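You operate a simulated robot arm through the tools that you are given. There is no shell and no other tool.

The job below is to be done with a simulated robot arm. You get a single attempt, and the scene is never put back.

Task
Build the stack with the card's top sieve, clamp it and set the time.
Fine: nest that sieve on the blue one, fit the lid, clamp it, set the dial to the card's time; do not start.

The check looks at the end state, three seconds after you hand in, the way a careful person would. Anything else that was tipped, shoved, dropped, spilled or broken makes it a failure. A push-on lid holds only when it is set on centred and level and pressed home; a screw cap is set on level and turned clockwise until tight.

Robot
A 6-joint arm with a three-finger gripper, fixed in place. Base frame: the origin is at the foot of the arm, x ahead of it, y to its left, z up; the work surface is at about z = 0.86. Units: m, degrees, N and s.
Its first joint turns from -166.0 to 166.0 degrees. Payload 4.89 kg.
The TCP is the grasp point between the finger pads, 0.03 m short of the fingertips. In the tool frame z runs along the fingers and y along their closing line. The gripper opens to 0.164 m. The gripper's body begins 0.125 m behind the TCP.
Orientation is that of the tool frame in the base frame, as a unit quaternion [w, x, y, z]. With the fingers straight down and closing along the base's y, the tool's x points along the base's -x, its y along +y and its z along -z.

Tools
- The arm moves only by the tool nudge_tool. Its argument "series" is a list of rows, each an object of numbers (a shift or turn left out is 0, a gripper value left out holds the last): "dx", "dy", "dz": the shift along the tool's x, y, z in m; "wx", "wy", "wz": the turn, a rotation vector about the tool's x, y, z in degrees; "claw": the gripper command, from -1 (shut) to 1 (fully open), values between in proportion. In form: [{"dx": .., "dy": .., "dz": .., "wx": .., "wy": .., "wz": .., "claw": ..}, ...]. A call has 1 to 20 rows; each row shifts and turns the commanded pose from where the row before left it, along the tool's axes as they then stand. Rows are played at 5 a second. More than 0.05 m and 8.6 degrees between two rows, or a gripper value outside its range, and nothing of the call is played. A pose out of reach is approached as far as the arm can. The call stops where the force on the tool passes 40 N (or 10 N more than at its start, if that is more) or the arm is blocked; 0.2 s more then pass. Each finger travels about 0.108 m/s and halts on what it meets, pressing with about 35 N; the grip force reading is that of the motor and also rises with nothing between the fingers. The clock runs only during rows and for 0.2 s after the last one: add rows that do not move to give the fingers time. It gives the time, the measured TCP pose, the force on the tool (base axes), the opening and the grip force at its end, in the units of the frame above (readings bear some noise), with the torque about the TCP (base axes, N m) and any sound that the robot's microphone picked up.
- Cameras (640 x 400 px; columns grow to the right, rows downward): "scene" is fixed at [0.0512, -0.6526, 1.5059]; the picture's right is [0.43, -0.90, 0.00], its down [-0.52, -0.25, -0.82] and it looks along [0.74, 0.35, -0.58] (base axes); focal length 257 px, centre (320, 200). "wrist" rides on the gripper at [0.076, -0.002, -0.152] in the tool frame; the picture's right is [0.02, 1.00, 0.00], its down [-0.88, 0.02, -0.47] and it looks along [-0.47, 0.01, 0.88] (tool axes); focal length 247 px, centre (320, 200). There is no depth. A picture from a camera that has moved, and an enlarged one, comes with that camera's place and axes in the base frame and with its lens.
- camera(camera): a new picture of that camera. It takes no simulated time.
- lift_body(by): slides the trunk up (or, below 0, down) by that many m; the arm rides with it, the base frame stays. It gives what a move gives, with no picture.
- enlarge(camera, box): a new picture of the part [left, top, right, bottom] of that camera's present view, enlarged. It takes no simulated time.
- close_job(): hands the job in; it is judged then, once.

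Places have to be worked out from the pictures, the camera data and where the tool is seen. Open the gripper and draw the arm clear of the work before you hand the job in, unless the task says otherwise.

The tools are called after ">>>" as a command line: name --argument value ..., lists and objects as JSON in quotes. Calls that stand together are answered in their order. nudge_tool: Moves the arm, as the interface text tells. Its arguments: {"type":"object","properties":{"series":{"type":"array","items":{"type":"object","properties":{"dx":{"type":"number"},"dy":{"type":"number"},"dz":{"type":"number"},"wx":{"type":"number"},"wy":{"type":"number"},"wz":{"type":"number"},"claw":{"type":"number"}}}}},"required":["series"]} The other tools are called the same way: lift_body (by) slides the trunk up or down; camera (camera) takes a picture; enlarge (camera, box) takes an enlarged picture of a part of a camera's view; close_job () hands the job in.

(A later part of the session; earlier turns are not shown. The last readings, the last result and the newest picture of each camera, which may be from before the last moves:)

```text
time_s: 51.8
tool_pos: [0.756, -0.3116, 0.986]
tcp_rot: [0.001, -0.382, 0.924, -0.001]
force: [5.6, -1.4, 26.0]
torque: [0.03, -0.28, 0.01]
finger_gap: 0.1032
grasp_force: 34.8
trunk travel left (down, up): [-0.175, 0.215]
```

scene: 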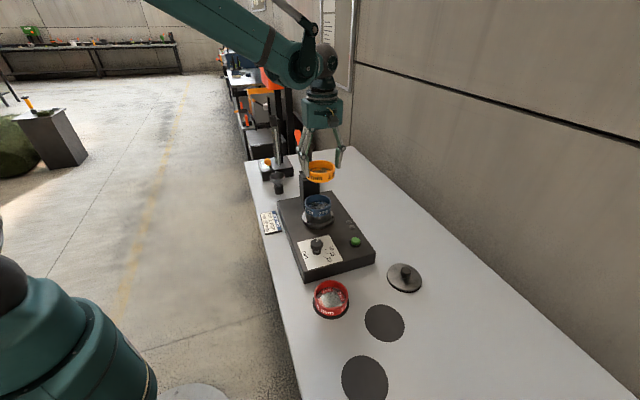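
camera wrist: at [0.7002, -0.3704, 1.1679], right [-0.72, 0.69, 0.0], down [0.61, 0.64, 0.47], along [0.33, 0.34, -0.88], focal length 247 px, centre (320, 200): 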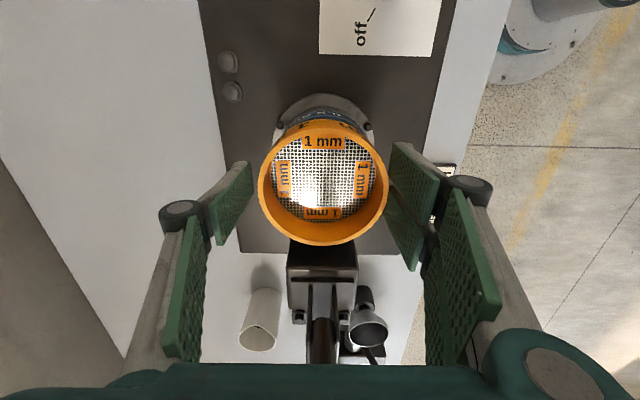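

It is seated with a well-centred 26 N reaction. I'll relieve the force, release, rise and measure the seating height and concentricity.

>>> nudge_tool --series '[{"dz": -0.0012}, {}, {"claw": 0.3}, {"claw": 0.45}, {}, {"dz": -0.02}, {"dz": -0.03}, {"dz": -0.03}, {"dz": -0.02}, {}]'

>>> enlarge --camera "scene" --box '[294, 184, 342, 220]'

>>> enlarge --camera "scene" --box '[304, 196, 334, 214]'

>>> enlarge --camera "wrist" --box '[220, 60, 430, 210]'

```text
time_s: 54.0
tool_pos: [0.7546, -0.3107, 1.0867]
tcp_rot: [0.0, -0.382, 0.924, 0.0]
force: [-1.1, 0.2, 0.6]
torque: [-0.04, -0.08, 0.0]
finger_gap: 0.1192
grasp_force: 0.1
trunk travel left (down, up): [-0.175, 0.215]
```

```text
11.11 times, centred on (318, 202) of scene
camera zoom: at [0.0512, -0.6526, 1.5059], right [0.43, -0.9, 0.0], down [-0.52, -0.25, -0.82], along [0.74, 0.35, -0.58], focal length 2860 px, centre (342, 178)
```

zoom: 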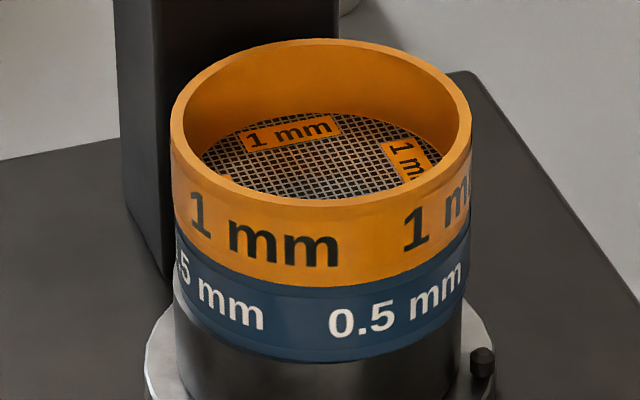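

```text
16.00 times, centred on (319, 205) of scene
camera zoom: at [0.0512, -0.6526, 1.5059], right [0.43, -0.9, 0.0], down [-0.52, -0.25, -0.82], along [0.74, 0.35, -0.58], focal length 4118 px, centre (336, 120)
```

zoom: 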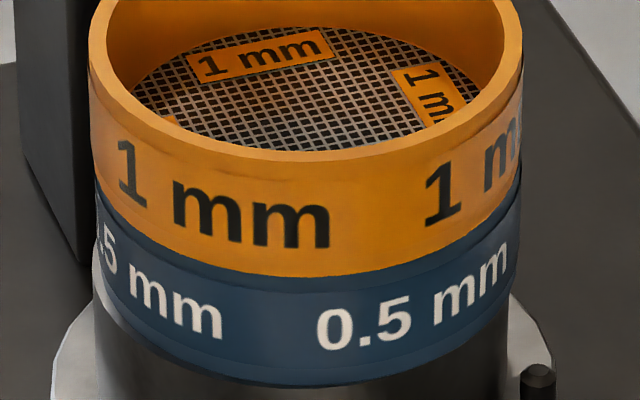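

```text
2.67 times, centred on (325, 135) of wrist
camera zoom: at [0.7036, -0.3664, 1.2395], right [-0.72, 0.69, 0.0], down [0.61, 0.64, 0.47], along [0.33, 0.34, -0.88], focal length 659 px, centre (307, 373)
```

zoom: 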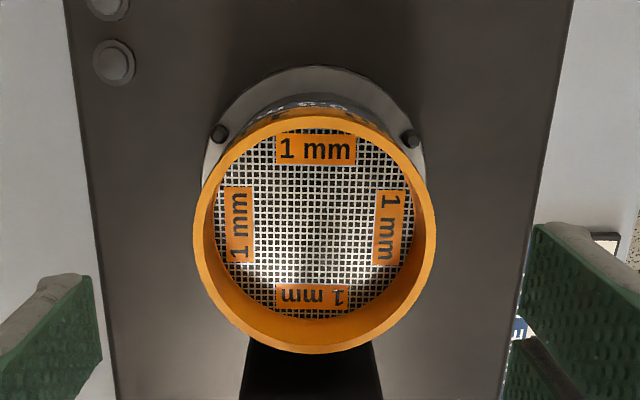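

The orange is flush on the blue rim, level and within 1 mm of concentric. Next is the lid, which both cameras put near (0.659, -0.664), so I'm rising and moving above it.

>>> nudge_tool --series '[{"dz": -0.04}, {"dz": -0.03}, {"dx": 0.0396, "dy": -0.0228}, {"dx": 0.0396, "dy": -0.0228}, {"dx": 0.0396, "dy": -0.0228}, {"dx": 0.0396, "dy": -0.0228}, {"dx": 0.0396, "dy": -0.0228}, {"dx": 0.0396, "dy": -0.0228}, {"dx": 0.0396, "dy": -0.0228}, {"dx": 0.0396, "dy": -0.0228}, {"dz": 0.04}, {"dz": 0.04}, {}]'

>>> camera --camera "wrist"

>>> enlarge --camera "scene" --box '[350, 200, 450, 300]'

```text
time_s: 56.8
tool_pos: [0.6588, -0.6631, 1.0771]
tcp_rot: [0.0, -0.382, 0.924, 0.0]
force: [0.3, 0.5, 0.4]
torque: [0.06, 0.01, -0.01]
finger_gap: 0.1191
grasp_force: 0.0
trunk travel left (down, up): [-0.175, 0.215]
```

```text
taken
camera wrist: at [0.6076, -0.7182, 1.2291], right [-0.72, 0.69, 0.0], down [0.61, 0.64, 0.47], along [0.33, 0.34, -0.88], focal length 247 px, centre (320, 200)
```

wrist: 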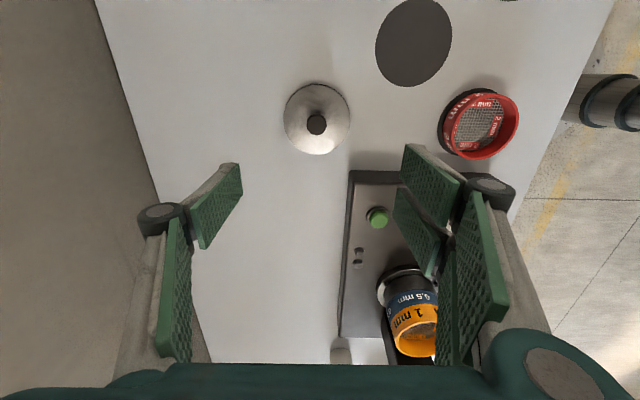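

```text
4.00 times, centred on (400, 250) of scene
camera zoom: at [0.0512, -0.6526, 1.5059], right [0.43, -0.9, 0.0], down [-0.52, -0.25, -0.82], along [0.74, 0.35, -0.58], focal length 1030 px, centre (0, 0)
```

zoom: 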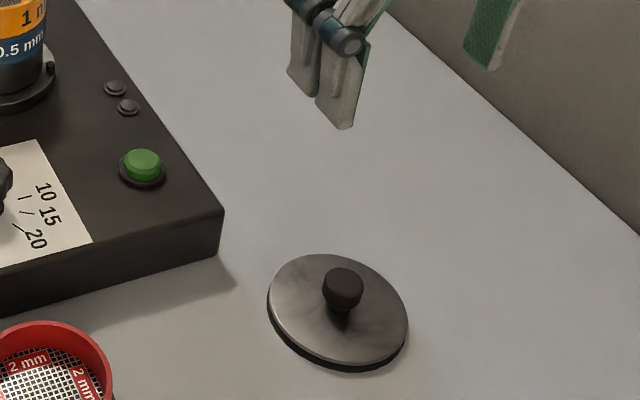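

The lid is almost directly below, about 5 mm off in −y. I'll centre on it, narrow the opening and go down for a closer look.

>>> nudge_tool --series '[{"dy": -0.0045, "claw": -0.1}, {"dz": 0.04}, {"dz": 0.04}, {"dz": 0.04}, {"dz": 0.02}, {}]'

>>> camera --camera "wrist"

>>> enlarge --camera "wrist" --box '[240, 60, 400, 200]'

>>> enlarge --camera "scene" --box '[370, 220, 450, 300]'

```text
time_s: 58.2
tool_pos: [0.663, -0.6665, 0.9362]
tcp_rot: [0.0, -0.382, 0.924, 0.0]
force: [1.1, -0.5, 0.2]
torque: [0.05, 0.02, 0.03]
finger_gap: 0.0738
grasp_force: 0.1
trunk travel left (down, up): [-0.175, 0.215]
```

```text
taken
camera wrist: at [0.6114, -0.723, 1.0886], right [-0.72, 0.69, 0.0], down [0.61, 0.64, 0.47], along [0.33, 0.34, -0.88], focal length 247 px, centre (320, 200)
```

wrist: 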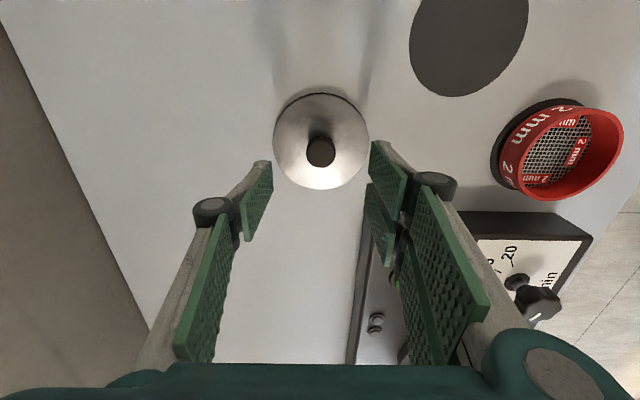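

```text
2.86 times, centred on (320, 130) of wrist
camera zoom: at [0.6114, -0.723, 1.0886], right [-0.72, 0.69, 0.0], down [0.61, 0.64, 0.47], along [0.33, 0.34, -0.88], focal length 706 px, centre (320, 400)
```

zoom: 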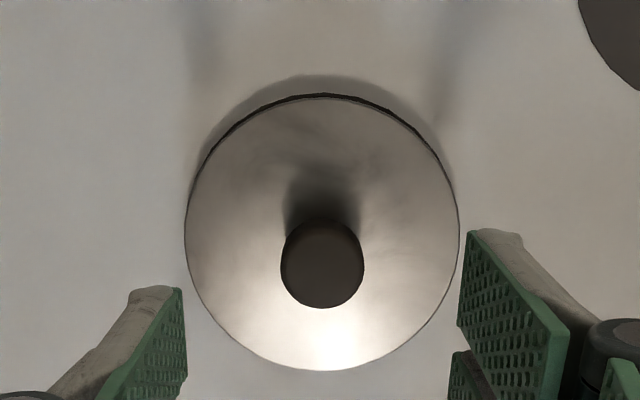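

```text
5.00 times, centred on (410, 260) of scene
camera zoom: at [0.0512, -0.6526, 1.5059], right [0.43, -0.9, 0.0], down [-0.52, -0.25, -0.82], along [0.74, 0.35, -0.58], focal length 1287 px, centre (-130, -100)
```

zoom: 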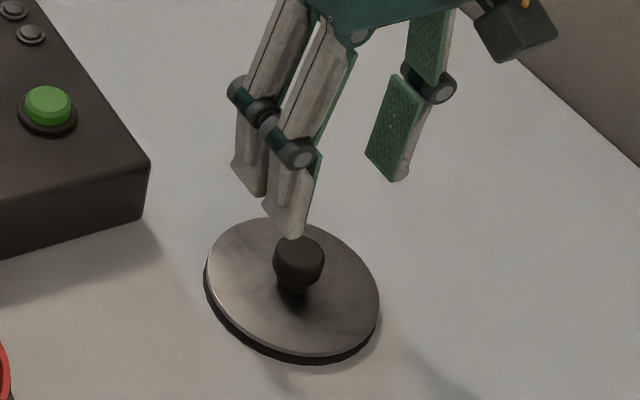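

The knob head is about 31 mm wide and about 4 mm ahead of the TCP. I'll shift and lower to about 0.85, then check the fingertips against the disc.

>>> nudge_tool --series '[{"dx": -0.004}, {"dz": 0.03}, {"dz": 0.03}, {"dz": 0.025}, {}]'

>>> enlarge --camera "scene" --box '[385, 245, 430, 300]'

>>> enlarge --camera "wrist" --box '[220, 90, 420, 250]'

```text
time_s: 59.4
tool_pos: [0.6658, -0.6645, 0.8509]
tcp_rot: [0.0, -0.382, 0.924, 0.0]
force: [0.0, -0.6, -0.8]
torque: [0.04, 0.05, -0.01]
finger_gap: 0.0737
grasp_force: 0.1
trunk travel left (down, up): [-0.175, 0.215]
```

```text
7.27 times, centred on (408, 272) of scene
camera zoom: at [0.0512, -0.6526, 1.5059], right [0.43, -0.9, 0.0], down [-0.52, -0.25, -0.82], along [0.74, 0.35, -0.58], focal length 1872 px, centre (-316, -327)
```

zoom: 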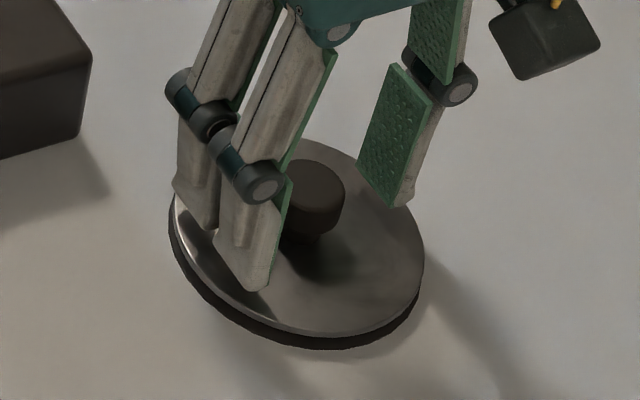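

```text
2.50 times, centred on (320, 170) of wrist
camera zoom: at [0.6141, -0.7196, 1.0034], right [-0.72, 0.69, 0.0], down [0.61, 0.64, 0.47], along [0.33, 0.34, -0.88], focal length 617 px, centre (320, 275)
```

zoom: 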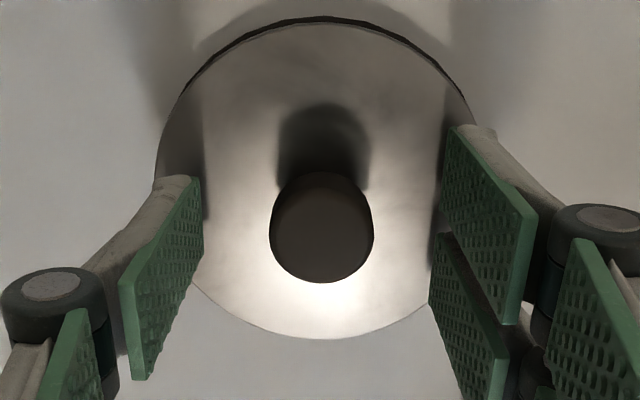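

The knob head top is about 17 mm below the TCP and the disc about 54 mm below. I'll lower another 11 mm and grip the knob.

>>> nudge_tool --series '[{"dz": 0.011}, {}, {"claw": -0.8}, {}, {}, {}]'

>>> enlarge --camera "wrist" --box '[220, 90, 420, 250]'

```text
time_s: 60.8
tool_pos: [0.6655, -0.6638, 0.8425]
tcp_rot: [0.0, -0.383, 0.924, -0.001]
force: [1.7, -2.4, 22.8]
torque: [0.0, 0.06, 0.06]
finger_gap: 0.028
grasp_force: 35.1
trunk travel left (down, up): [-0.175, 0.215]
```

```text
2.50 times, centred on (320, 170) of wrist
camera zoom: at [0.6137, -0.7188, 0.9941], right [-0.72, 0.69, 0.0], down [0.61, 0.64, 0.47], along [0.33, 0.34, -0.88], focal length 617 px, centre (320, 275)
```

zoom: 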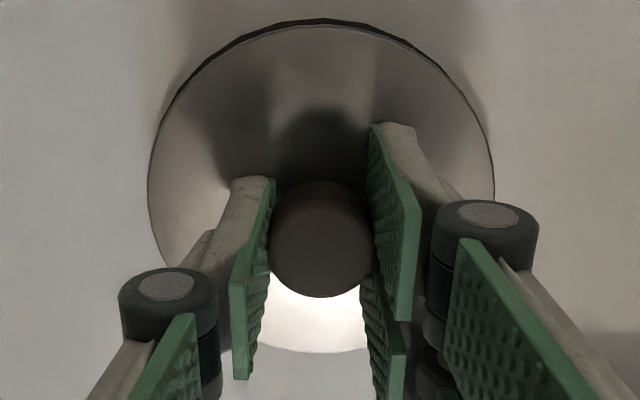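

The fingertips touch the disc (23 N), so the disc top is 30 mm below the TCP, and the knob is gripped at 28 mm. I'll ease up and lift.

>>> nudge_tool --series '[{"dz": -0.0015}, {"dz": -0.01}, {"dz": -0.03}, {"dz": -0.04}, {"dz": -0.04}, {"dz": -0.04}, {}]'

>>> camera --camera "wrist"

>>> enlarge --camera "scene" --box '[370, 160, 470, 240]'

```text
time_s: 62.4
tool_pos: [0.6652, -0.6628, 1.0029]
tcp_rot: [0.0, -0.383, 0.924, 0.0]
force: [0.0, -0.3, -1.5]
torque: [-0.03, -0.07, -0.01]
finger_gap: 0.0277
grasp_force: 34.6
trunk travel left (down, up): [-0.175, 0.215]
```

```text
taken
camera wrist: at [0.6138, -0.7188, 1.1547], right [-0.72, 0.69, 0.0], down [0.61, 0.64, 0.47], along [0.33, 0.34, -0.88], focal length 247 px, centre (320, 200)
```

wrist: 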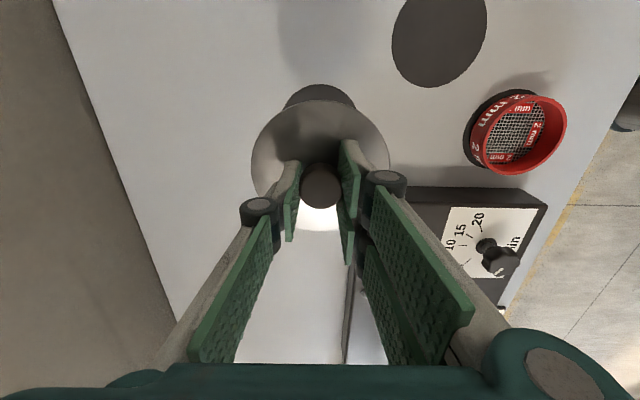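

```text
5.00 times, centred on (420, 200) of scene
camera zoom: at [0.0512, -0.6526, 1.5059], right [0.43, -0.9, 0.0], down [-0.52, -0.25, -0.82], along [0.74, 0.35, -0.58], focal length 1287 px, centre (-180, 200)
```

zoom: 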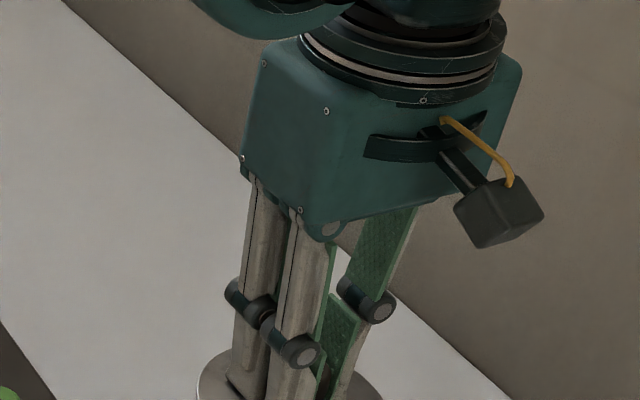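

The lid is held. I'm zooming in to measure its centre relative to the TCP.

>>> enlarge --camera "wrist" --box '[230, 70, 410, 250]'

>>> camera --camera "scene"

```text
2.22 times, centred on (320, 160) of wrist
camera zoom: at [0.6138, -0.7188, 1.1547], right [-0.72, 0.69, 0.0], down [0.61, 0.64, 0.47], along [0.33, 0.34, -0.88], focal length 549 px, centre (320, 289)
```

zoom: 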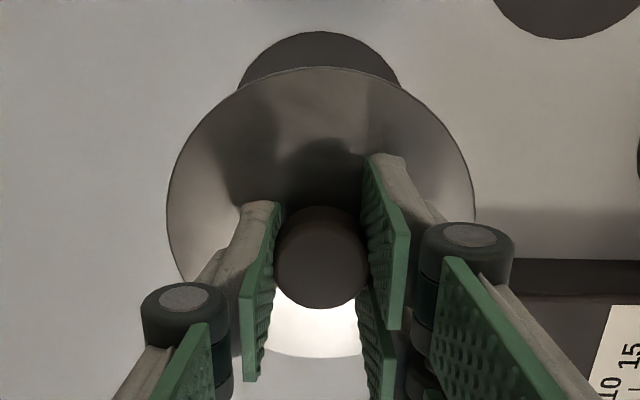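

```text
taken
```

scene: 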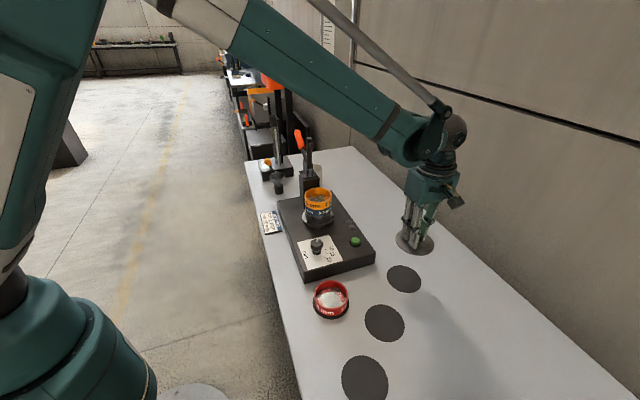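

From the two-height baseline the lid diameter is about 0.1156 and its centre about 2.5 mm ahead of the TCP. I'll carry it back towards the stack at a safe height, stopping 20 mm short of the aligned spot.

>>> nudge_tool --series '[{"dz": -0.04}, {"dz": -0.04}, {"dz": -0.02}, {"dx": -0.037, "dy": 0.02336}, {"dx": -0.037, "dy": 0.02336}, {"dx": -0.037, "dy": 0.02336}, {"dx": -0.037, "dy": 0.02336}, {"dx": -0.037, "dy": 0.02336}, {"dx": -0.037, "dy": 0.02336}, {"dx": -0.037, "dy": 0.02336}, {"dx": -0.037, "dy": 0.02336}, {}, {}]'

>>> camera --camera "wrist"

>>> enlarge --camera "scene" --box '[270, 80, 380, 230]'

>>> enlarge --camera "scene" --box '[294, 150, 342, 220]'

```text
time_s: 65.2
tool_pos: [0.7436, -0.3215, 1.1023]
tcp_rot: [0.001, -0.382, 0.924, -0.001]
force: [-0.2, 0.2, -1.0]
torque: [-0.12, 0.03, 0.01]
finger_gap: 0.0278
grasp_force: 34.7
trunk travel left (down, up): [-0.175, 0.215]
```

```text
taken
camera wrist: at [0.6912, -0.3773, 1.255], right [-0.72, 0.69, 0.0], down [0.61, 0.64, 0.47], along [0.33, 0.34, -0.88], focal length 247 px, centre (320, 200)
```

wrist: 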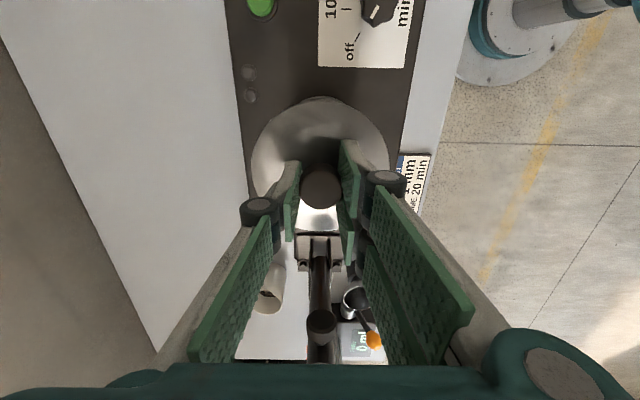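

```text
2.67 times, centred on (325, 155) of scene
camera zoom: at [0.0512, -0.6526, 1.5059], right [0.43, -0.9, 0.0], down [-0.52, -0.25, -0.82], along [0.74, 0.35, -0.58], focal length 686 px, centre (307, 320)
```

zoom: 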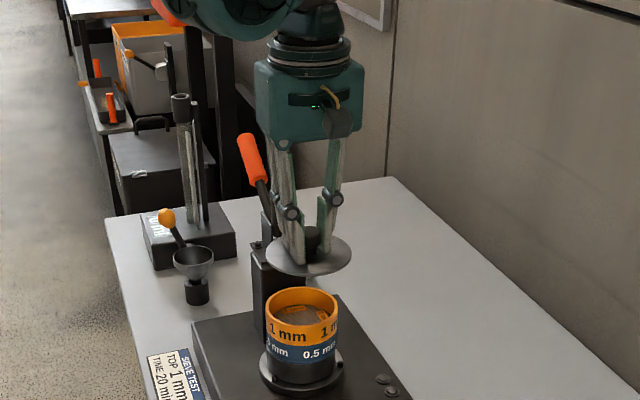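

```text
5.71 times, centred on (318, 185) of scene
camera zoom: at [0.0512, -0.6526, 1.5059], right [0.43, -0.9, 0.0], down [-0.52, -0.25, -0.82], along [0.74, 0.35, -0.58], focal length 1471 px, centre (331, 286)
```

zoom: 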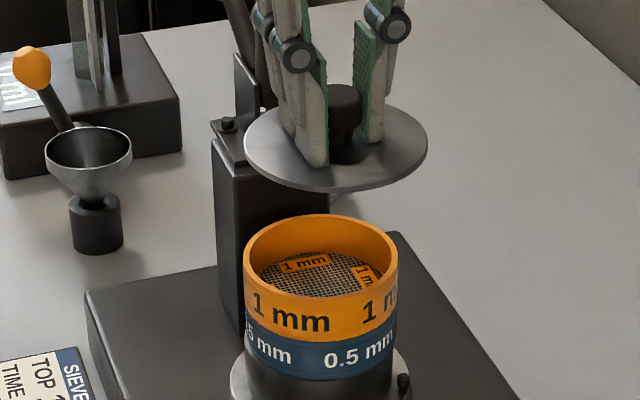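

In the scene view the lid will end up about 3 mm to the right of the stack axis, so I'll correct +n by 2.5 mm, advance 14 mm and descend part way to re-check.

>>> nudge_tool --series '[{"dx": -0.014, "dy": 0.0025}, {"dz": 0.03}, {"dz": 0.02}, {}, {}]'

>>> enlarge --camera "scene" --box '[294, 165, 342, 220]'

>>> enlarge --camera "wrist" --box '[230, 70, 410, 230]'

>>> enlarge --camera "scene" --box '[270, 80, 380, 230]'

```text
time_s: 66.4
tool_pos: [0.7516, -0.3112, 1.0508]
tcp_rot: [-0.001, -0.383, 0.924, 0.0]
force: [0.0, 0.0, -2.1]
torque: [-0.03, 0.01, 0.03]
finger_gap: 0.0278
grasp_force: 35.2
trunk travel left (down, up): [-0.175, 0.215]
```

```text
7.27 times, centred on (318, 192) of scene
camera zoom: at [0.0512, -0.6526, 1.5059], right [0.43, -0.9, 0.0], down [-0.52, -0.25, -0.82], along [0.74, 0.35, -0.58], focal length 1872 px, centre (334, 254)
```

zoom: 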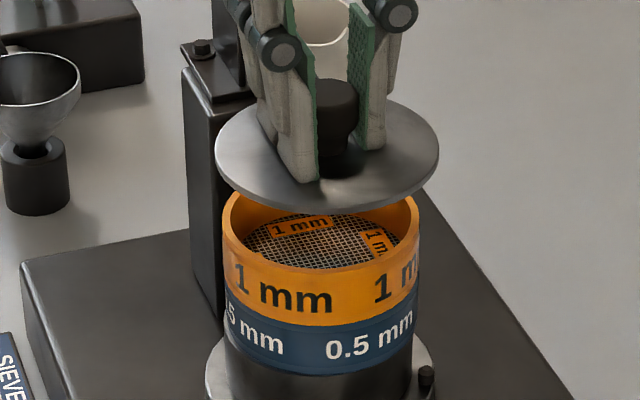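

```text
2.50 times, centred on (320, 150) of wrist
camera zoom: at [0.6998, -0.3663, 1.2048], right [-0.72, 0.69, 0.0], down [0.61, 0.64, 0.47], along [0.33, 0.34, -0.88], focal length 617 px, centre (320, 325)
```

zoom: 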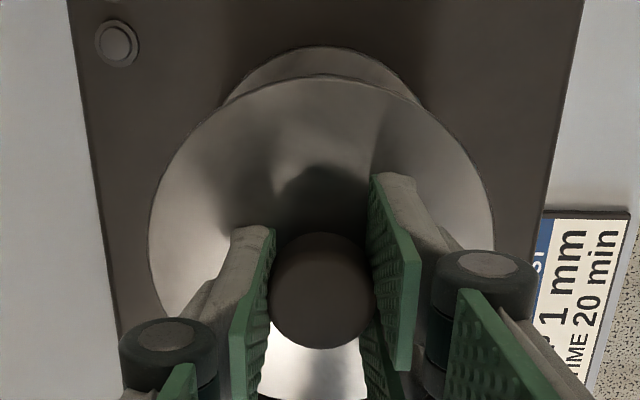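

```text
2.67 times, centred on (325, 155) of scene
camera zoom: at [0.0512, -0.6526, 1.5059], right [0.43, -0.9, 0.0], down [-0.52, -0.25, -0.82], along [0.74, 0.35, -0.58], focal length 686 px, centre (307, 320)
```

zoom: 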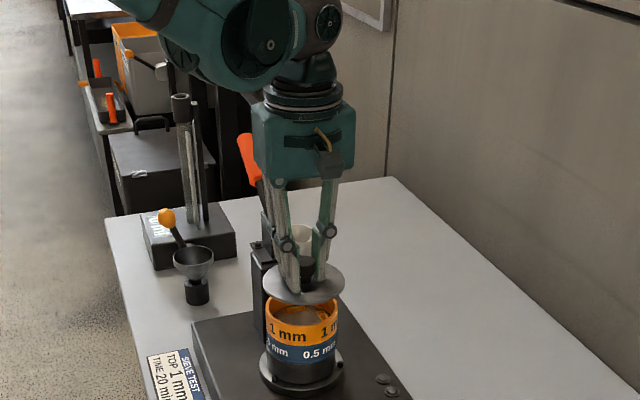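

There is about 1.4 mm of lateral error left and 6–7 mm to advance. I'll apply those and descend to just above the sieve.

>>> nudge_tool --series '[{"dx": -0.0065, "dy": 0.0015}, {"dz": 0.01}, {"dz": 0.006}, {}, {}]'

>>> enlarge --camera "scene" --box '[298, 180, 338, 210]'

>>> enlarge --camera "wrist" --box '[230, 70, 410, 230]'

```text
time_s: 67.6
tool_pos: [0.7553, -0.3045, 1.0354]
tcp_rot: [0.0, -0.383, 0.924, 0.0]
force: [-0.1, 0.3, -0.8]
torque: [-0.02, 0.01, 0.01]
finger_gap: 0.0275
grasp_force: 35.0
trunk travel left (down, up): [-0.175, 0.215]
```

```text
13.33 times, centred on (318, 195) of scene
camera zoom: at [0.0512, -0.6526, 1.5059], right [0.43, -0.9, 0.0], down [-0.52, -0.25, -0.82], along [0.74, 0.35, -0.58], focal length 3432 px, centre (347, 267)
```

zoom: 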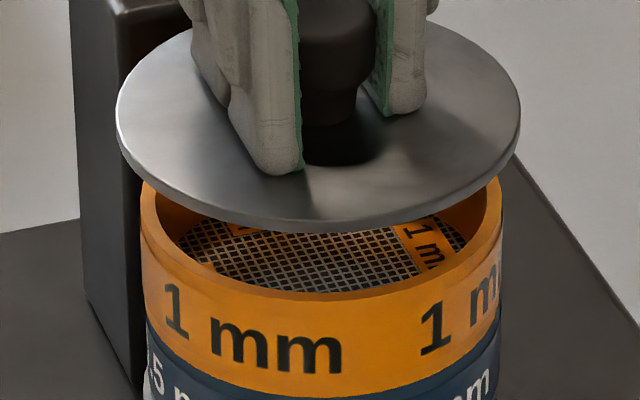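

```text
2.50 times, centred on (320, 150) of wrist
camera zoom: at [0.7031, -0.3604, 1.1887], right [-0.72, 0.69, 0.0], down [0.61, 0.64, 0.47], along [0.33, 0.34, -0.88], focal length 617 px, centre (320, 325)
```

zoom: 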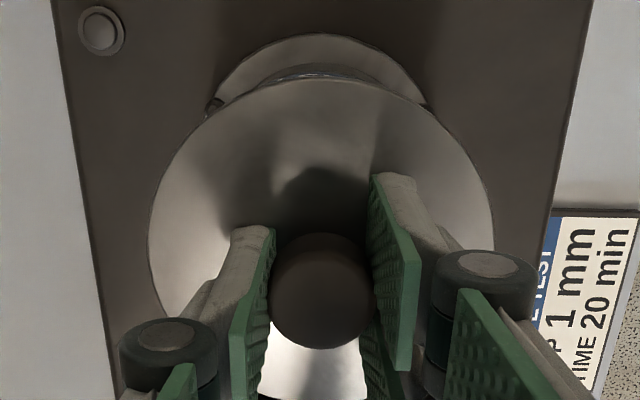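

The lateral error is now under 1 mm, while both cameras suggest the lid is about 2 mm too far towards the clamp. I'll pull back 2 mm, lower a bit and check the wrist view in detail.

>>> nudge_tool --series '[{"dx": 0.002}, {"dz": 0.008}, {}, {}]'

>>> enlarge --camera "scene" --box '[298, 180, 338, 210]'

>>> enlarge --camera "wrist" --box '[260, 75, 390, 145]'

```text
time_s: 68.6
tool_pos: [0.7529, -0.3071, 1.0278]
tcp_rot: [0.0, -0.383, 0.924, 0.0]
force: [0.1, -0.1, -1.4]
torque: [-0.01, -0.01, 0.0]
finger_gap: 0.0276
grasp_force: 35.3
trunk travel left (down, up): [-0.175, 0.215]
```

```text
13.33 times, centred on (318, 195) of scene
camera zoom: at [0.0512, -0.6526, 1.5059], right [0.43, -0.9, 0.0], down [-0.52, -0.25, -0.82], along [0.74, 0.35, -0.58], focal length 3432 px, centre (347, 267)
```

zoom: 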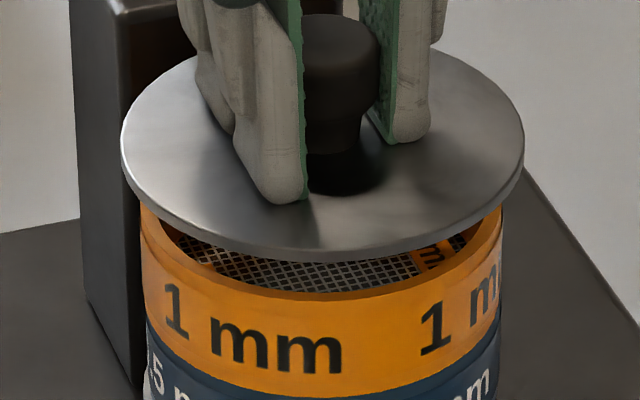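

```text
4.92 times, centred on (325, 110) of wrist
camera zoom: at [0.7018, -0.3623, 1.1809], right [-0.72, 0.69, 0.0], down [0.61, 0.64, 0.47], along [0.33, 0.34, -0.88], focal length 1216 px, centre (295, 643)
```

zoom: 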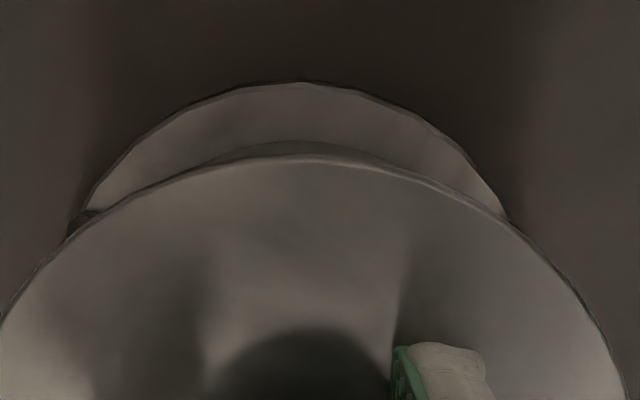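

Lateral alignment is now within about 0.3 mm, and I predict seating at TCP z≈1.011. I'll lower gradually.

>>> nudge_tool --series '[{"dz": 0.004}, {"dz": 0.003}, {}, {}]'

>>> nudge_tool --series '[{"dz": 0.002}, {}, {}]'

>>> nudge_tool --series '[{"dz": 0.002}, {}, {}]'

>>> enlarge --camera "scene" --box '[298, 180, 338, 210]'

```text
time_s: 69.6
tool_pos: [0.7523, -0.3065, 1.0208]
tcp_rot: [0.0, -0.383, 0.924, -0.001]
force: [-0.1, -0.6, -0.9]
torque: [-0.02, 0.03, 0.01]
finger_gap: 0.0276
grasp_force: 34.7
trunk travel left (down, up): [-0.175, 0.215]
```

```text
time_s: 70.4
tool_pos: [0.7526, -0.3059, 1.0179]
tcp_rot: [0.001, -0.382, 0.924, -0.001]
force: [0.9, 0.2, -1.1]
torque: [0.02, -0.03, 0.0]
finger_gap: 0.0279
grasp_force: 34.6
trunk travel left (down, up): [-0.175, 0.215]
```

```text
time_s: 71.2
tool_pos: [0.7538, -0.3061, 1.0165]
tcp_rot: [0.0, -0.383, 0.924, 0.0]
force: [-0.1, -1.0, -1.1]
torque: [0.01, -0.02, 0.0]
finger_gap: 0.0277
grasp_force: 35.0
trunk travel left (down, up): [-0.175, 0.215]
```

```text
13.33 times, centred on (318, 195) of scene
camera zoom: at [0.0512, -0.6526, 1.5059], right [0.43, -0.9, 0.0], down [-0.52, -0.25, -0.82], along [0.74, 0.35, -0.58], focal length 3432 px, centre (347, 267)
```

zoom: 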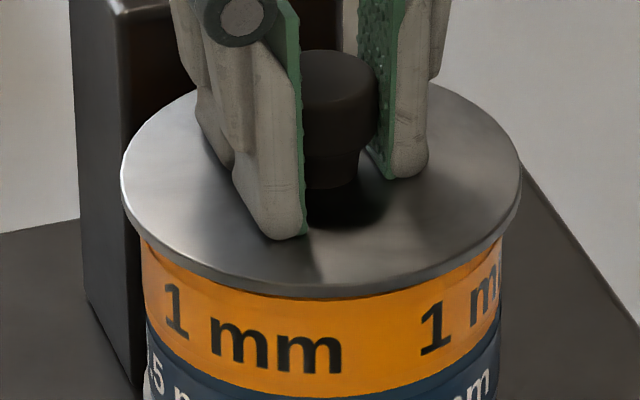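

The lid is about 5 mm from seating with no contact yet, so I'm continuing.

>>> nudge_tool --series '[{"dz": 0.0015}, {}, {}]'

>>> nudge_tool --series '[{"dz": 0.0012}, {}, {}]'

>>> nudge_tool --series '[{"dz": 0.001}, {}, {}]'

>>> nudge_tool --series '[{"dz": 0.001}, {}, {}]'

>>> enlarge --camera "scene" --box '[298, 180, 338, 210]'

```text
time_s: 72.0
tool_pos: [0.7528, -0.3067, 1.0152]
tcp_rot: [0.0, -0.383, 0.924, 0.0]
force: [-0.1, -0.2, 0.2]
torque: [0.03, -0.01, 0.02]
finger_gap: 0.0277
grasp_force: 35.6
trunk travel left (down, up): [-0.175, 0.215]
```

```text
time_s: 72.8
tool_pos: [0.753, -0.3065, 1.0131]
tcp_rot: [0.0, -0.382, 0.924, 0.0]
force: [-0.2, -0.1, -1.5]
torque: [-0.01, 0.03, 0.01]
finger_gap: 0.0276
grasp_force: 35.1
trunk travel left (down, up): [-0.175, 0.215]
```

```text
time_s: 73.6
tool_pos: [0.7536, -0.3062, 1.0131]
tcp_rot: [0.0, -0.383, 0.924, 0.0]
force: [0.3, -1.1, -1.0]
torque: [0.01, -0.01, 0.02]
finger_gap: 0.0277
grasp_force: 34.9
trunk travel left (down, up): [-0.175, 0.215]
```

```text
time_s: 74.4
tool_pos: [0.7522, -0.3058, 1.0122]
tcp_rot: [0.0, -0.382, 0.924, 0.0]
force: [-0.1, 0.4, -1.1]
torque: [-0.01, 0.01, -0.03]
finger_gap: 0.0275
grasp_force: 34.9
trunk travel left (down, up): [-0.175, 0.215]
```

```text
13.33 times, centred on (318, 195) of scene
camera zoom: at [0.0512, -0.6526, 1.5059], right [0.43, -0.9, 0.0], down [-0.52, -0.25, -0.82], along [0.74, 0.35, -0.58], focal length 3432 px, centre (347, 267)
```

zoom: 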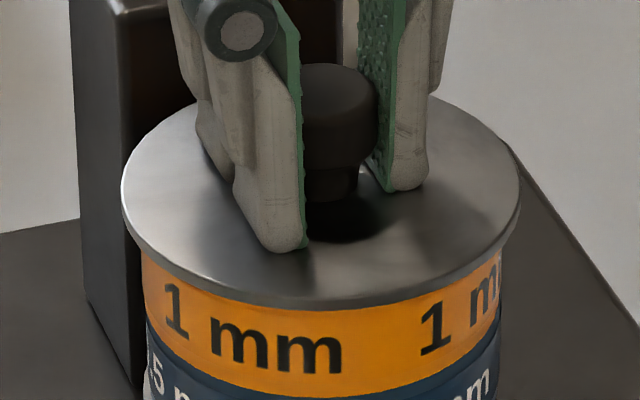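

Still no contact at cmd 1.011. I'll keep going in 1 mm steps.

>>> nudge_tool --series '[{"dz": 0.001}, {}, {}]'

>>> nudge_tool --series '[{"dz": 0.001}, {}, {}]'

>>> nudge_tool --series '[{"dz": 0.001}, {}, {}]'

>>> enlarge --camera "scene" --box '[298, 180, 338, 210]'

```text
time_s: 75.2
tool_pos: [0.7532, -0.3072, 1.0113]
tcp_rot: [0.001, -0.383, 0.924, -0.001]
force: [0.9, 0.1, 0.6]
torque: [-0.01, 0.03, -0.05]
finger_gap: 0.0274
grasp_force: 35.4
trunk travel left (down, up): [-0.175, 0.215]
```

```text
time_s: 76.0
tool_pos: [0.754, -0.3073, 1.0102]
tcp_rot: [0.0, -0.383, 0.924, 0.001]
force: [1.8, 0.1, 0.3]
torque: [0.0, 0.01, 0.0]
finger_gap: 0.0276
grasp_force: 35.0
trunk travel left (down, up): [-0.175, 0.215]
```

```text
time_s: 76.8
tool_pos: [0.7529, -0.3049, 1.0084]
tcp_rot: [0.0, -0.383, 0.924, -0.001]
force: [2.5, 0.2, 1.2]
torque: [0.03, -0.02, -0.03]
finger_gap: 0.0275
grasp_force: 35.0
trunk travel left (down, up): [-0.175, 0.215]
```

```text
13.33 times, centred on (318, 195) of scene
camera zoom: at [0.0512, -0.6526, 1.5059], right [0.43, -0.9, 0.0], down [-0.52, -0.25, -0.82], along [0.74, 0.35, -0.58], focal length 3432 px, centre (347, 267)
```

zoom: 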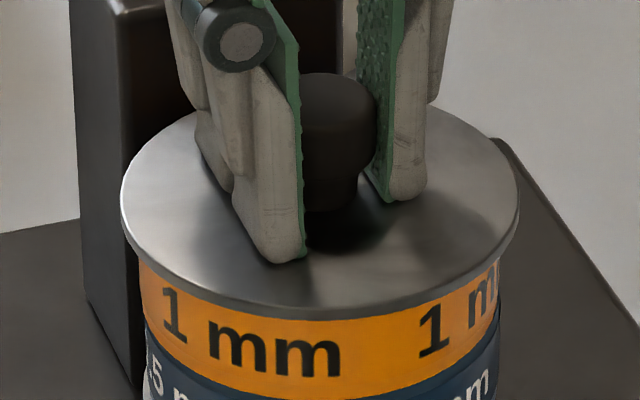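

A small side force of 2.5 N in +x shows the lid's plug is engaging the sieve. I'll yield 0.5 mm in +x and continue down.

>>> nudge_tool --series '[{"dx": -0.0004, "dy": -0.0004}, {"dz": 0.001}, {}, {}]'

>>> nudge_tool --series '[{"dz": 0.001}, {}, {}]'

>>> enlarge --camera "scene" --box '[298, 180, 338, 210]'

```text
time_s: 77.8
tool_pos: [0.7539, -0.3072, 1.0081]
tcp_rot: [0.0, -0.383, 0.924, -0.001]
force: [3.1, 0.7, 8.5]
torque: [0.09, -0.1, -0.03]
finger_gap: 0.0279
grasp_force: 35.3
trunk travel left (down, up): [-0.175, 0.215]
```

```text
time_s: 78.6
tool_pos: [0.7536, -0.3053, 1.0087]
tcp_rot: [0.001, -0.383, 0.924, 0.0]
force: [8.7, 0.1, 31.8]
torque: [0.2, -0.2, 0.01]
finger_gap: 0.0275
grasp_force: 35.6
trunk travel left (down, up): [-0.175, 0.215]
```

```text
13.33 times, centred on (318, 195) of scene
camera zoom: at [0.0512, -0.6526, 1.5059], right [0.43, -0.9, 0.0], down [-0.52, -0.25, -0.82], along [0.74, 0.35, -0.58], focal length 3432 px, centre (347, 267)
```

zoom: 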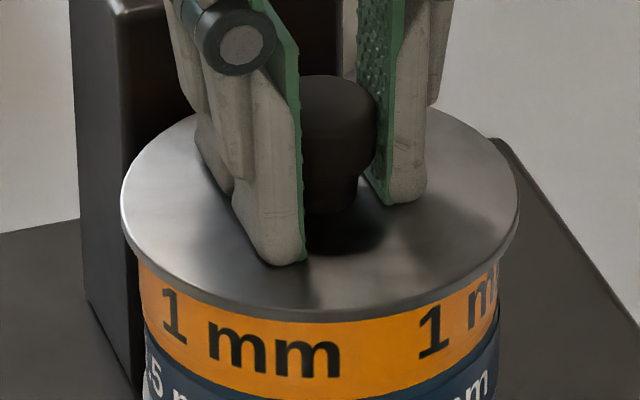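

The lid bears evenly (32 N, centred reaction) and its rim sits slightly below the sieve's top edge. I'll relieve the load, release, rise, and inspect its level.

>>> nudge_tool --series '[{"dz": -0.0012}, {}, {"claw": -0.5}, {"claw": -0.2}, {}, {"dz": -0.02}, {"dz": -0.03}, {"dz": -0.03}, {}]'

>>> enlarge --camera "scene" --box '[294, 175, 342, 220]'

>>> enlarge --camera "wrist" --box '[230, 70, 410, 230]'

```text
time_s: 80.6
tool_pos: [0.7533, -0.307, 1.0901]
tcp_rot: [0.0, -0.383, 0.924, 0.0]
force: [0.2, 0.2, 1.4]
torque: [-0.02, -0.06, 0.02]
finger_gap: 0.0655
grasp_force: 0.0
trunk travel left (down, up): [-0.175, 0.215]
```

```text
8.89 times, centred on (318, 198) of scene
camera zoom: at [0.0512, -0.6526, 1.5059], right [0.43, -0.9, 0.0], down [-0.52, -0.25, -0.82], along [0.74, 0.35, -0.58], focal length 2288 px, centre (338, 222)
```

zoom: 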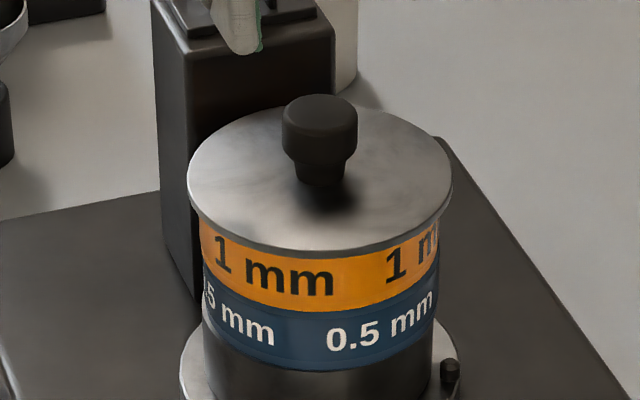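

```text
2.50 times, centred on (320, 150) of wrist
camera zoom: at [0.7016, -0.3619, 1.2422], right [-0.72, 0.69, 0.0], down [0.61, 0.64, 0.47], along [0.33, 0.34, -0.88], focal length 617 px, centre (320, 325)
```

zoom: 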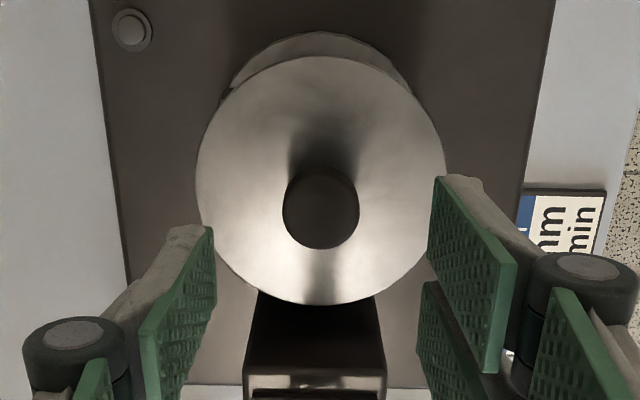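

The lid looks level and concentric. To press it fully home I'll close the fingers and push straight down on the knob top, with contact expected near TCP z≈1.034.

>>> nudge_tool --series '[{"claw": -1}, {}, {}, {}, {"dz": 0.03}, {"dz": 0.012}, {}]'

>>> enlarge --camera "scene" --box '[294, 165, 342, 210]'

>>> enlarge --camera "wrist" --box '[250, 90, 390, 230]'

```text
time_s: 82.2
tool_pos: [0.7541, -0.3058, 1.0464]
tcp_rot: [0.0, -0.382, 0.924, 0.0]
force: [-0.6, -0.3, 0.1]
torque: [0.05, 0.07, 0.01]
finger_gap: 0.0
grasp_force: 34.9
trunk travel left (down, up): [-0.175, 0.215]
```

```text
8.89 times, centred on (318, 188) of scene
camera zoom: at [0.0512, -0.6526, 1.5059], right [0.43, -0.9, 0.0], down [-0.52, -0.25, -0.82], along [0.74, 0.35, -0.58], focal length 2288 px, centre (338, 311)
```

zoom: 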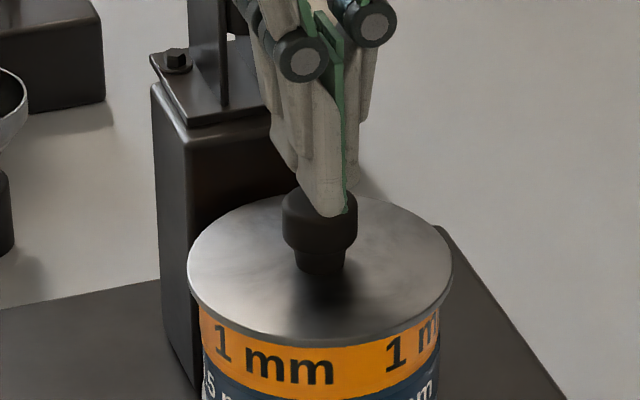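

```text
2.86 times, centred on (320, 160) of wrist
camera zoom: at [0.7023, -0.3622, 1.1994], right [-0.72, 0.69, 0.0], down [0.61, 0.64, 0.47], along [0.33, 0.34, -0.88], focal length 706 px, centre (320, 314)
```

zoom: 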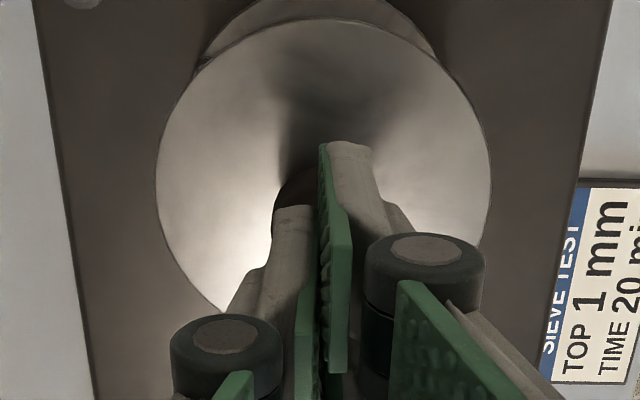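

The closed fingertips are just above the knob. I'll press down step by step.

>>> nudge_tool --series '[{"dz": 0.004}, {"dz": 0.002}, {}, {}]'

>>> nudge_tool --series '[{"dz": 0.002}, {}, {}]'

>>> nudge_tool --series '[{"dz": 0.002}, {}, {}]'

```text
time_s: 83.2
tool_pos: [0.754, -0.3065, 1.0399]
tcp_rot: [0.0, -0.383, 0.924, -0.001]
force: [-0.4, 0.4, 0.0]
torque: [0.0, 0.02, 0.0]
finger_gap: 0.0001
grasp_force: 34.9
trunk travel left (down, up): [-0.175, 0.215]
```

```text
time_s: 84.0
tool_pos: [0.7543, -0.3064, 1.0379]
tcp_rot: [0.0, -0.382, 0.924, 0.0]
force: [0.1, -0.5, 0.7]
torque: [-0.02, -0.03, -0.02]
finger_gap: 0.0001
grasp_force: 35.7
trunk travel left (down, up): [-0.175, 0.215]
```

```text
time_s: 84.8
tool_pos: [0.7544, -0.3061, 1.0364]
tcp_rot: [0.0, -0.382, 0.924, -0.001]
force: [0.3, 0.1, 0.4]
torque: [0.0, -0.01, -0.01]
finger_gap: 0.0
grasp_force: 35.0
trunk travel left (down, up): [-0.175, 0.215]
```

>>> nudge_tool --series '[{"dz": 0.002}, {}, {}]'

>>> nudge_tool --series '[{"dz": 0.002}, {}, {}]'

>>> enlarge --camera "scene" --box '[294, 165, 342, 210]'

```text
time_s: 85.6
tool_pos: [0.7538, -0.306, 1.0344]
tcp_rot: [0.0, -0.382, 0.924, -0.001]
force: [4.7, -0.3, 20.2]
torque: [-0.03, -0.09, 0.01]
finger_gap: 0.0061
grasp_force: 35.2
trunk travel left (down, up): [-0.175, 0.215]
```

```text
time_s: 86.0
tool_pos: [0.7538, -0.3067, 1.0352]
tcp_rot: [0.001, -0.382, 0.924, -0.001]
force: [-0.4, -0.7, 30.3]
torque: [0.03, 0.04, -0.04]
finger_gap: 0.0059
grasp_force: 34.8
trunk travel left (down, up): [-0.175, 0.215]
stopped in row 2: the force on the tool passed its limit at 46 N (the readings are from after the stop); the commanded pose is now the measured one
```

```text
8.89 times, centred on (318, 188) of scene
camera zoom: at [0.0512, -0.6526, 1.5059], right [0.43, -0.9, 0.0], down [-0.52, -0.25, -0.82], along [0.74, 0.35, -0.58], focal length 2288 px, centre (338, 311)
```

zoom: 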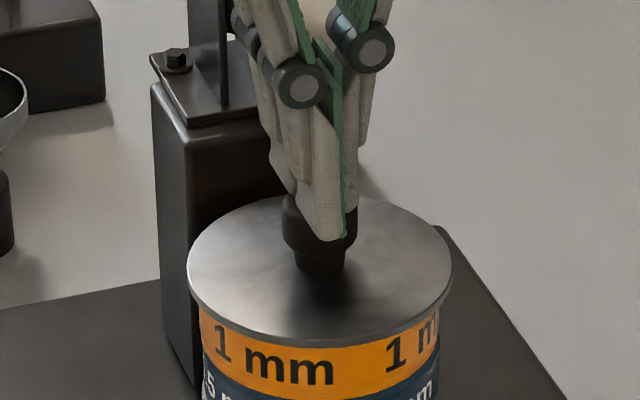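

Pressed to 46 N with no further lid movement, so it is home. Now the clamp: I'll retreat up and back to get a clear look at its mechanism.

>>> nudge_tool --series '[{"dz": -0.03}, {"dz": -0.04}, {"dz": -0.04, "dx": 0.02}, {"dz": -0.03, "dx": 0.035}, {"dx": 0.045}, {"dx": 0.045}, {}]'

>>> camera --camera "wrist"

>>> enlarge --camera "scene" --box '[270, 110, 350, 220]'

```text
time_s: 87.6
tool_pos: [0.6514, -0.4112, 1.1736]
tcp_rot: [0.0, -0.383, 0.924, 0.0]
force: [-0.2, 0.0, -0.1]
torque: [0.01, -0.02, -0.02]
finger_gap: 0.0
grasp_force: 35.0
trunk travel left (down, up): [-0.175, 0.215]
```

```text
taken
camera wrist: at [0.5999, -0.4652, 1.3273], right [-0.72, 0.69, 0.0], down [0.61, 0.64, 0.47], along [0.33, 0.34, -0.88], focal length 247 px, centre (320, 200)
```

wrist: 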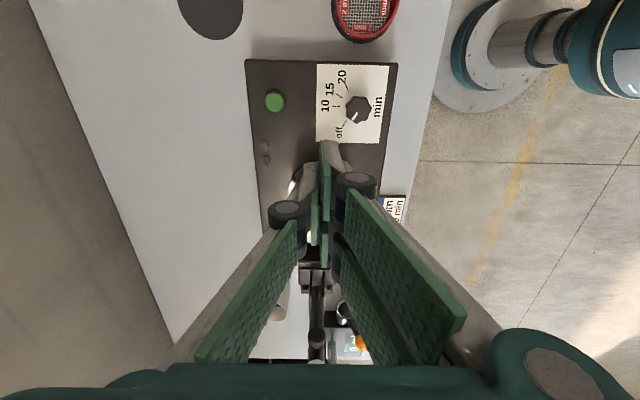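

```text
3.64 times, centred on (310, 165) of scene
camera zoom: at [0.0512, -0.6526, 1.5059], right [0.43, -0.9, 0.0], down [-0.52, -0.25, -0.82], along [0.74, 0.35, -0.58], focal length 936 px, centre (356, 327)
```

zoom: 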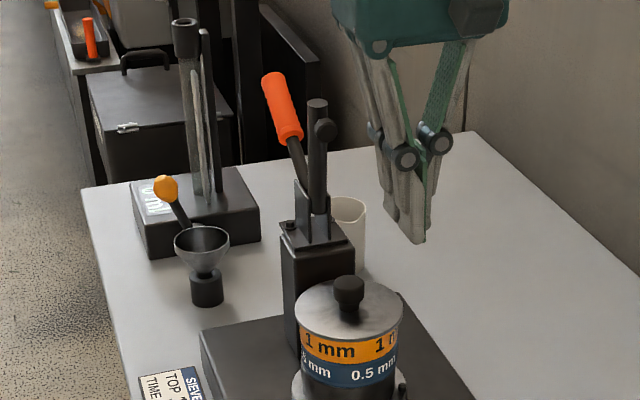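

>>> enlarge --camera "scene" --box '[290, 125, 334, 190]'

>>> enlarge --camera "scene" --box '[295, 155, 325, 185]'

```text
6.15 times, centred on (312, 158) of scene
camera zoom: at [0.0512, -0.6526, 1.5059], right [0.43, -0.9, 0.0], down [-0.52, -0.25, -0.82], along [0.74, 0.35, -0.58], focal length 1584 px, centre (369, 462)
```

zoom: 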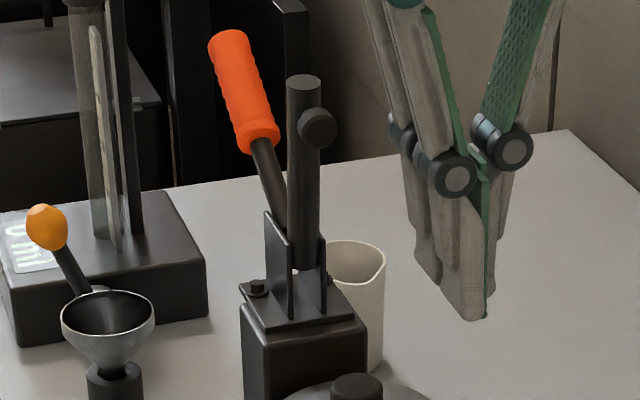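

```text
13.33 times, centred on (310, 170) of scene
camera zoom: at [0.0512, -0.6526, 1.5059], right [0.43, -0.9, 0.0], down [-0.52, -0.25, -0.82], along [0.74, 0.35, -0.58], focal length 3432 px, centre (453, 600)
```

zoom: 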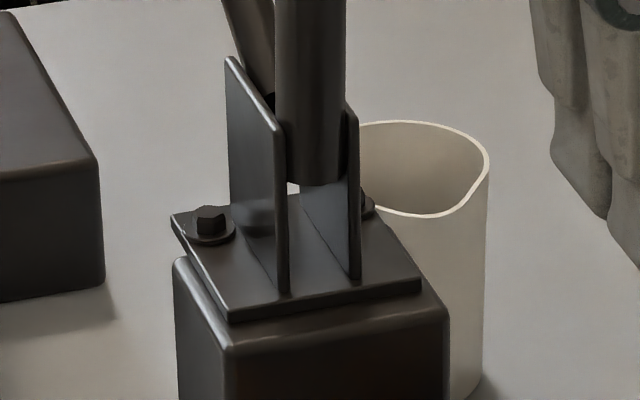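

I read the clamp as an upright arm with its pad facing the stack: pivot near e≈0.42, z≈1.035, arm about 0.10 m to the pad, and an orange handle leaning back to e≈0.58, z≈1.12. I'll go over the top and behind to look down at the handle.

>>> nudge_tool --series '[{"dz": -0.045, "claw": -0.2}, {"dz": -0.045}, {"dz": -0.03}, {"dx": -0.04}, {"dx": -0.04}, {"dx": -0.04}, {"dx": -0.04}, {"dx": -0.04}, {"dx": -0.04}, {"dx": -0.04}, {"dx": -0.04}, {}, {}]'

>>> camera --camera "wrist"

>>> camera --camera "scene"

```text
time_s: 90.4
tool_pos: [0.8781, -0.1825, 1.2928]
tcp_rot: [0.001, -0.383, 0.924, -0.001]
force: [0.9, 1.1, 0.1]
torque: [-0.05, 0.06, 0.0]
finger_gap: 0.0656
grasp_force: 0.0
trunk travel left (down, up): [-0.175, 0.215]
```

```text
taken
camera wrist: at [0.8271, -0.2372, 1.4461], right [-0.72, 0.69, 0.0], down [0.61, 0.64, 0.47], along [0.33, 0.34, -0.88], focal length 247 px, centre (320, 200)
```

wrist: 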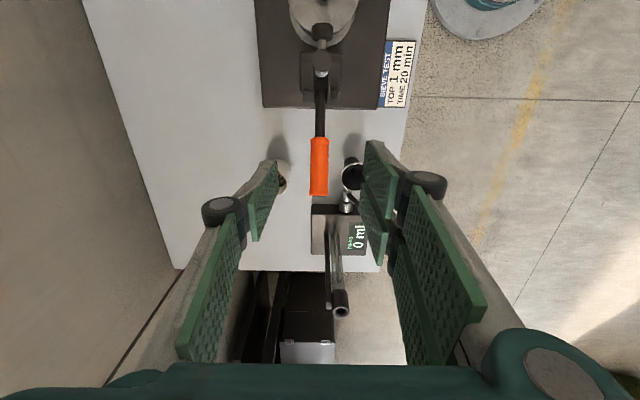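

```text
taken
```

scene: 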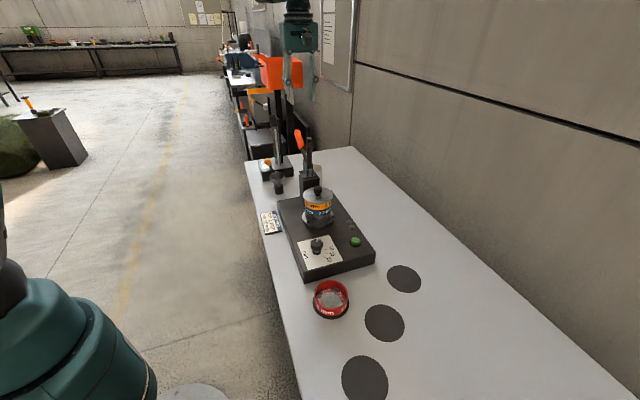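

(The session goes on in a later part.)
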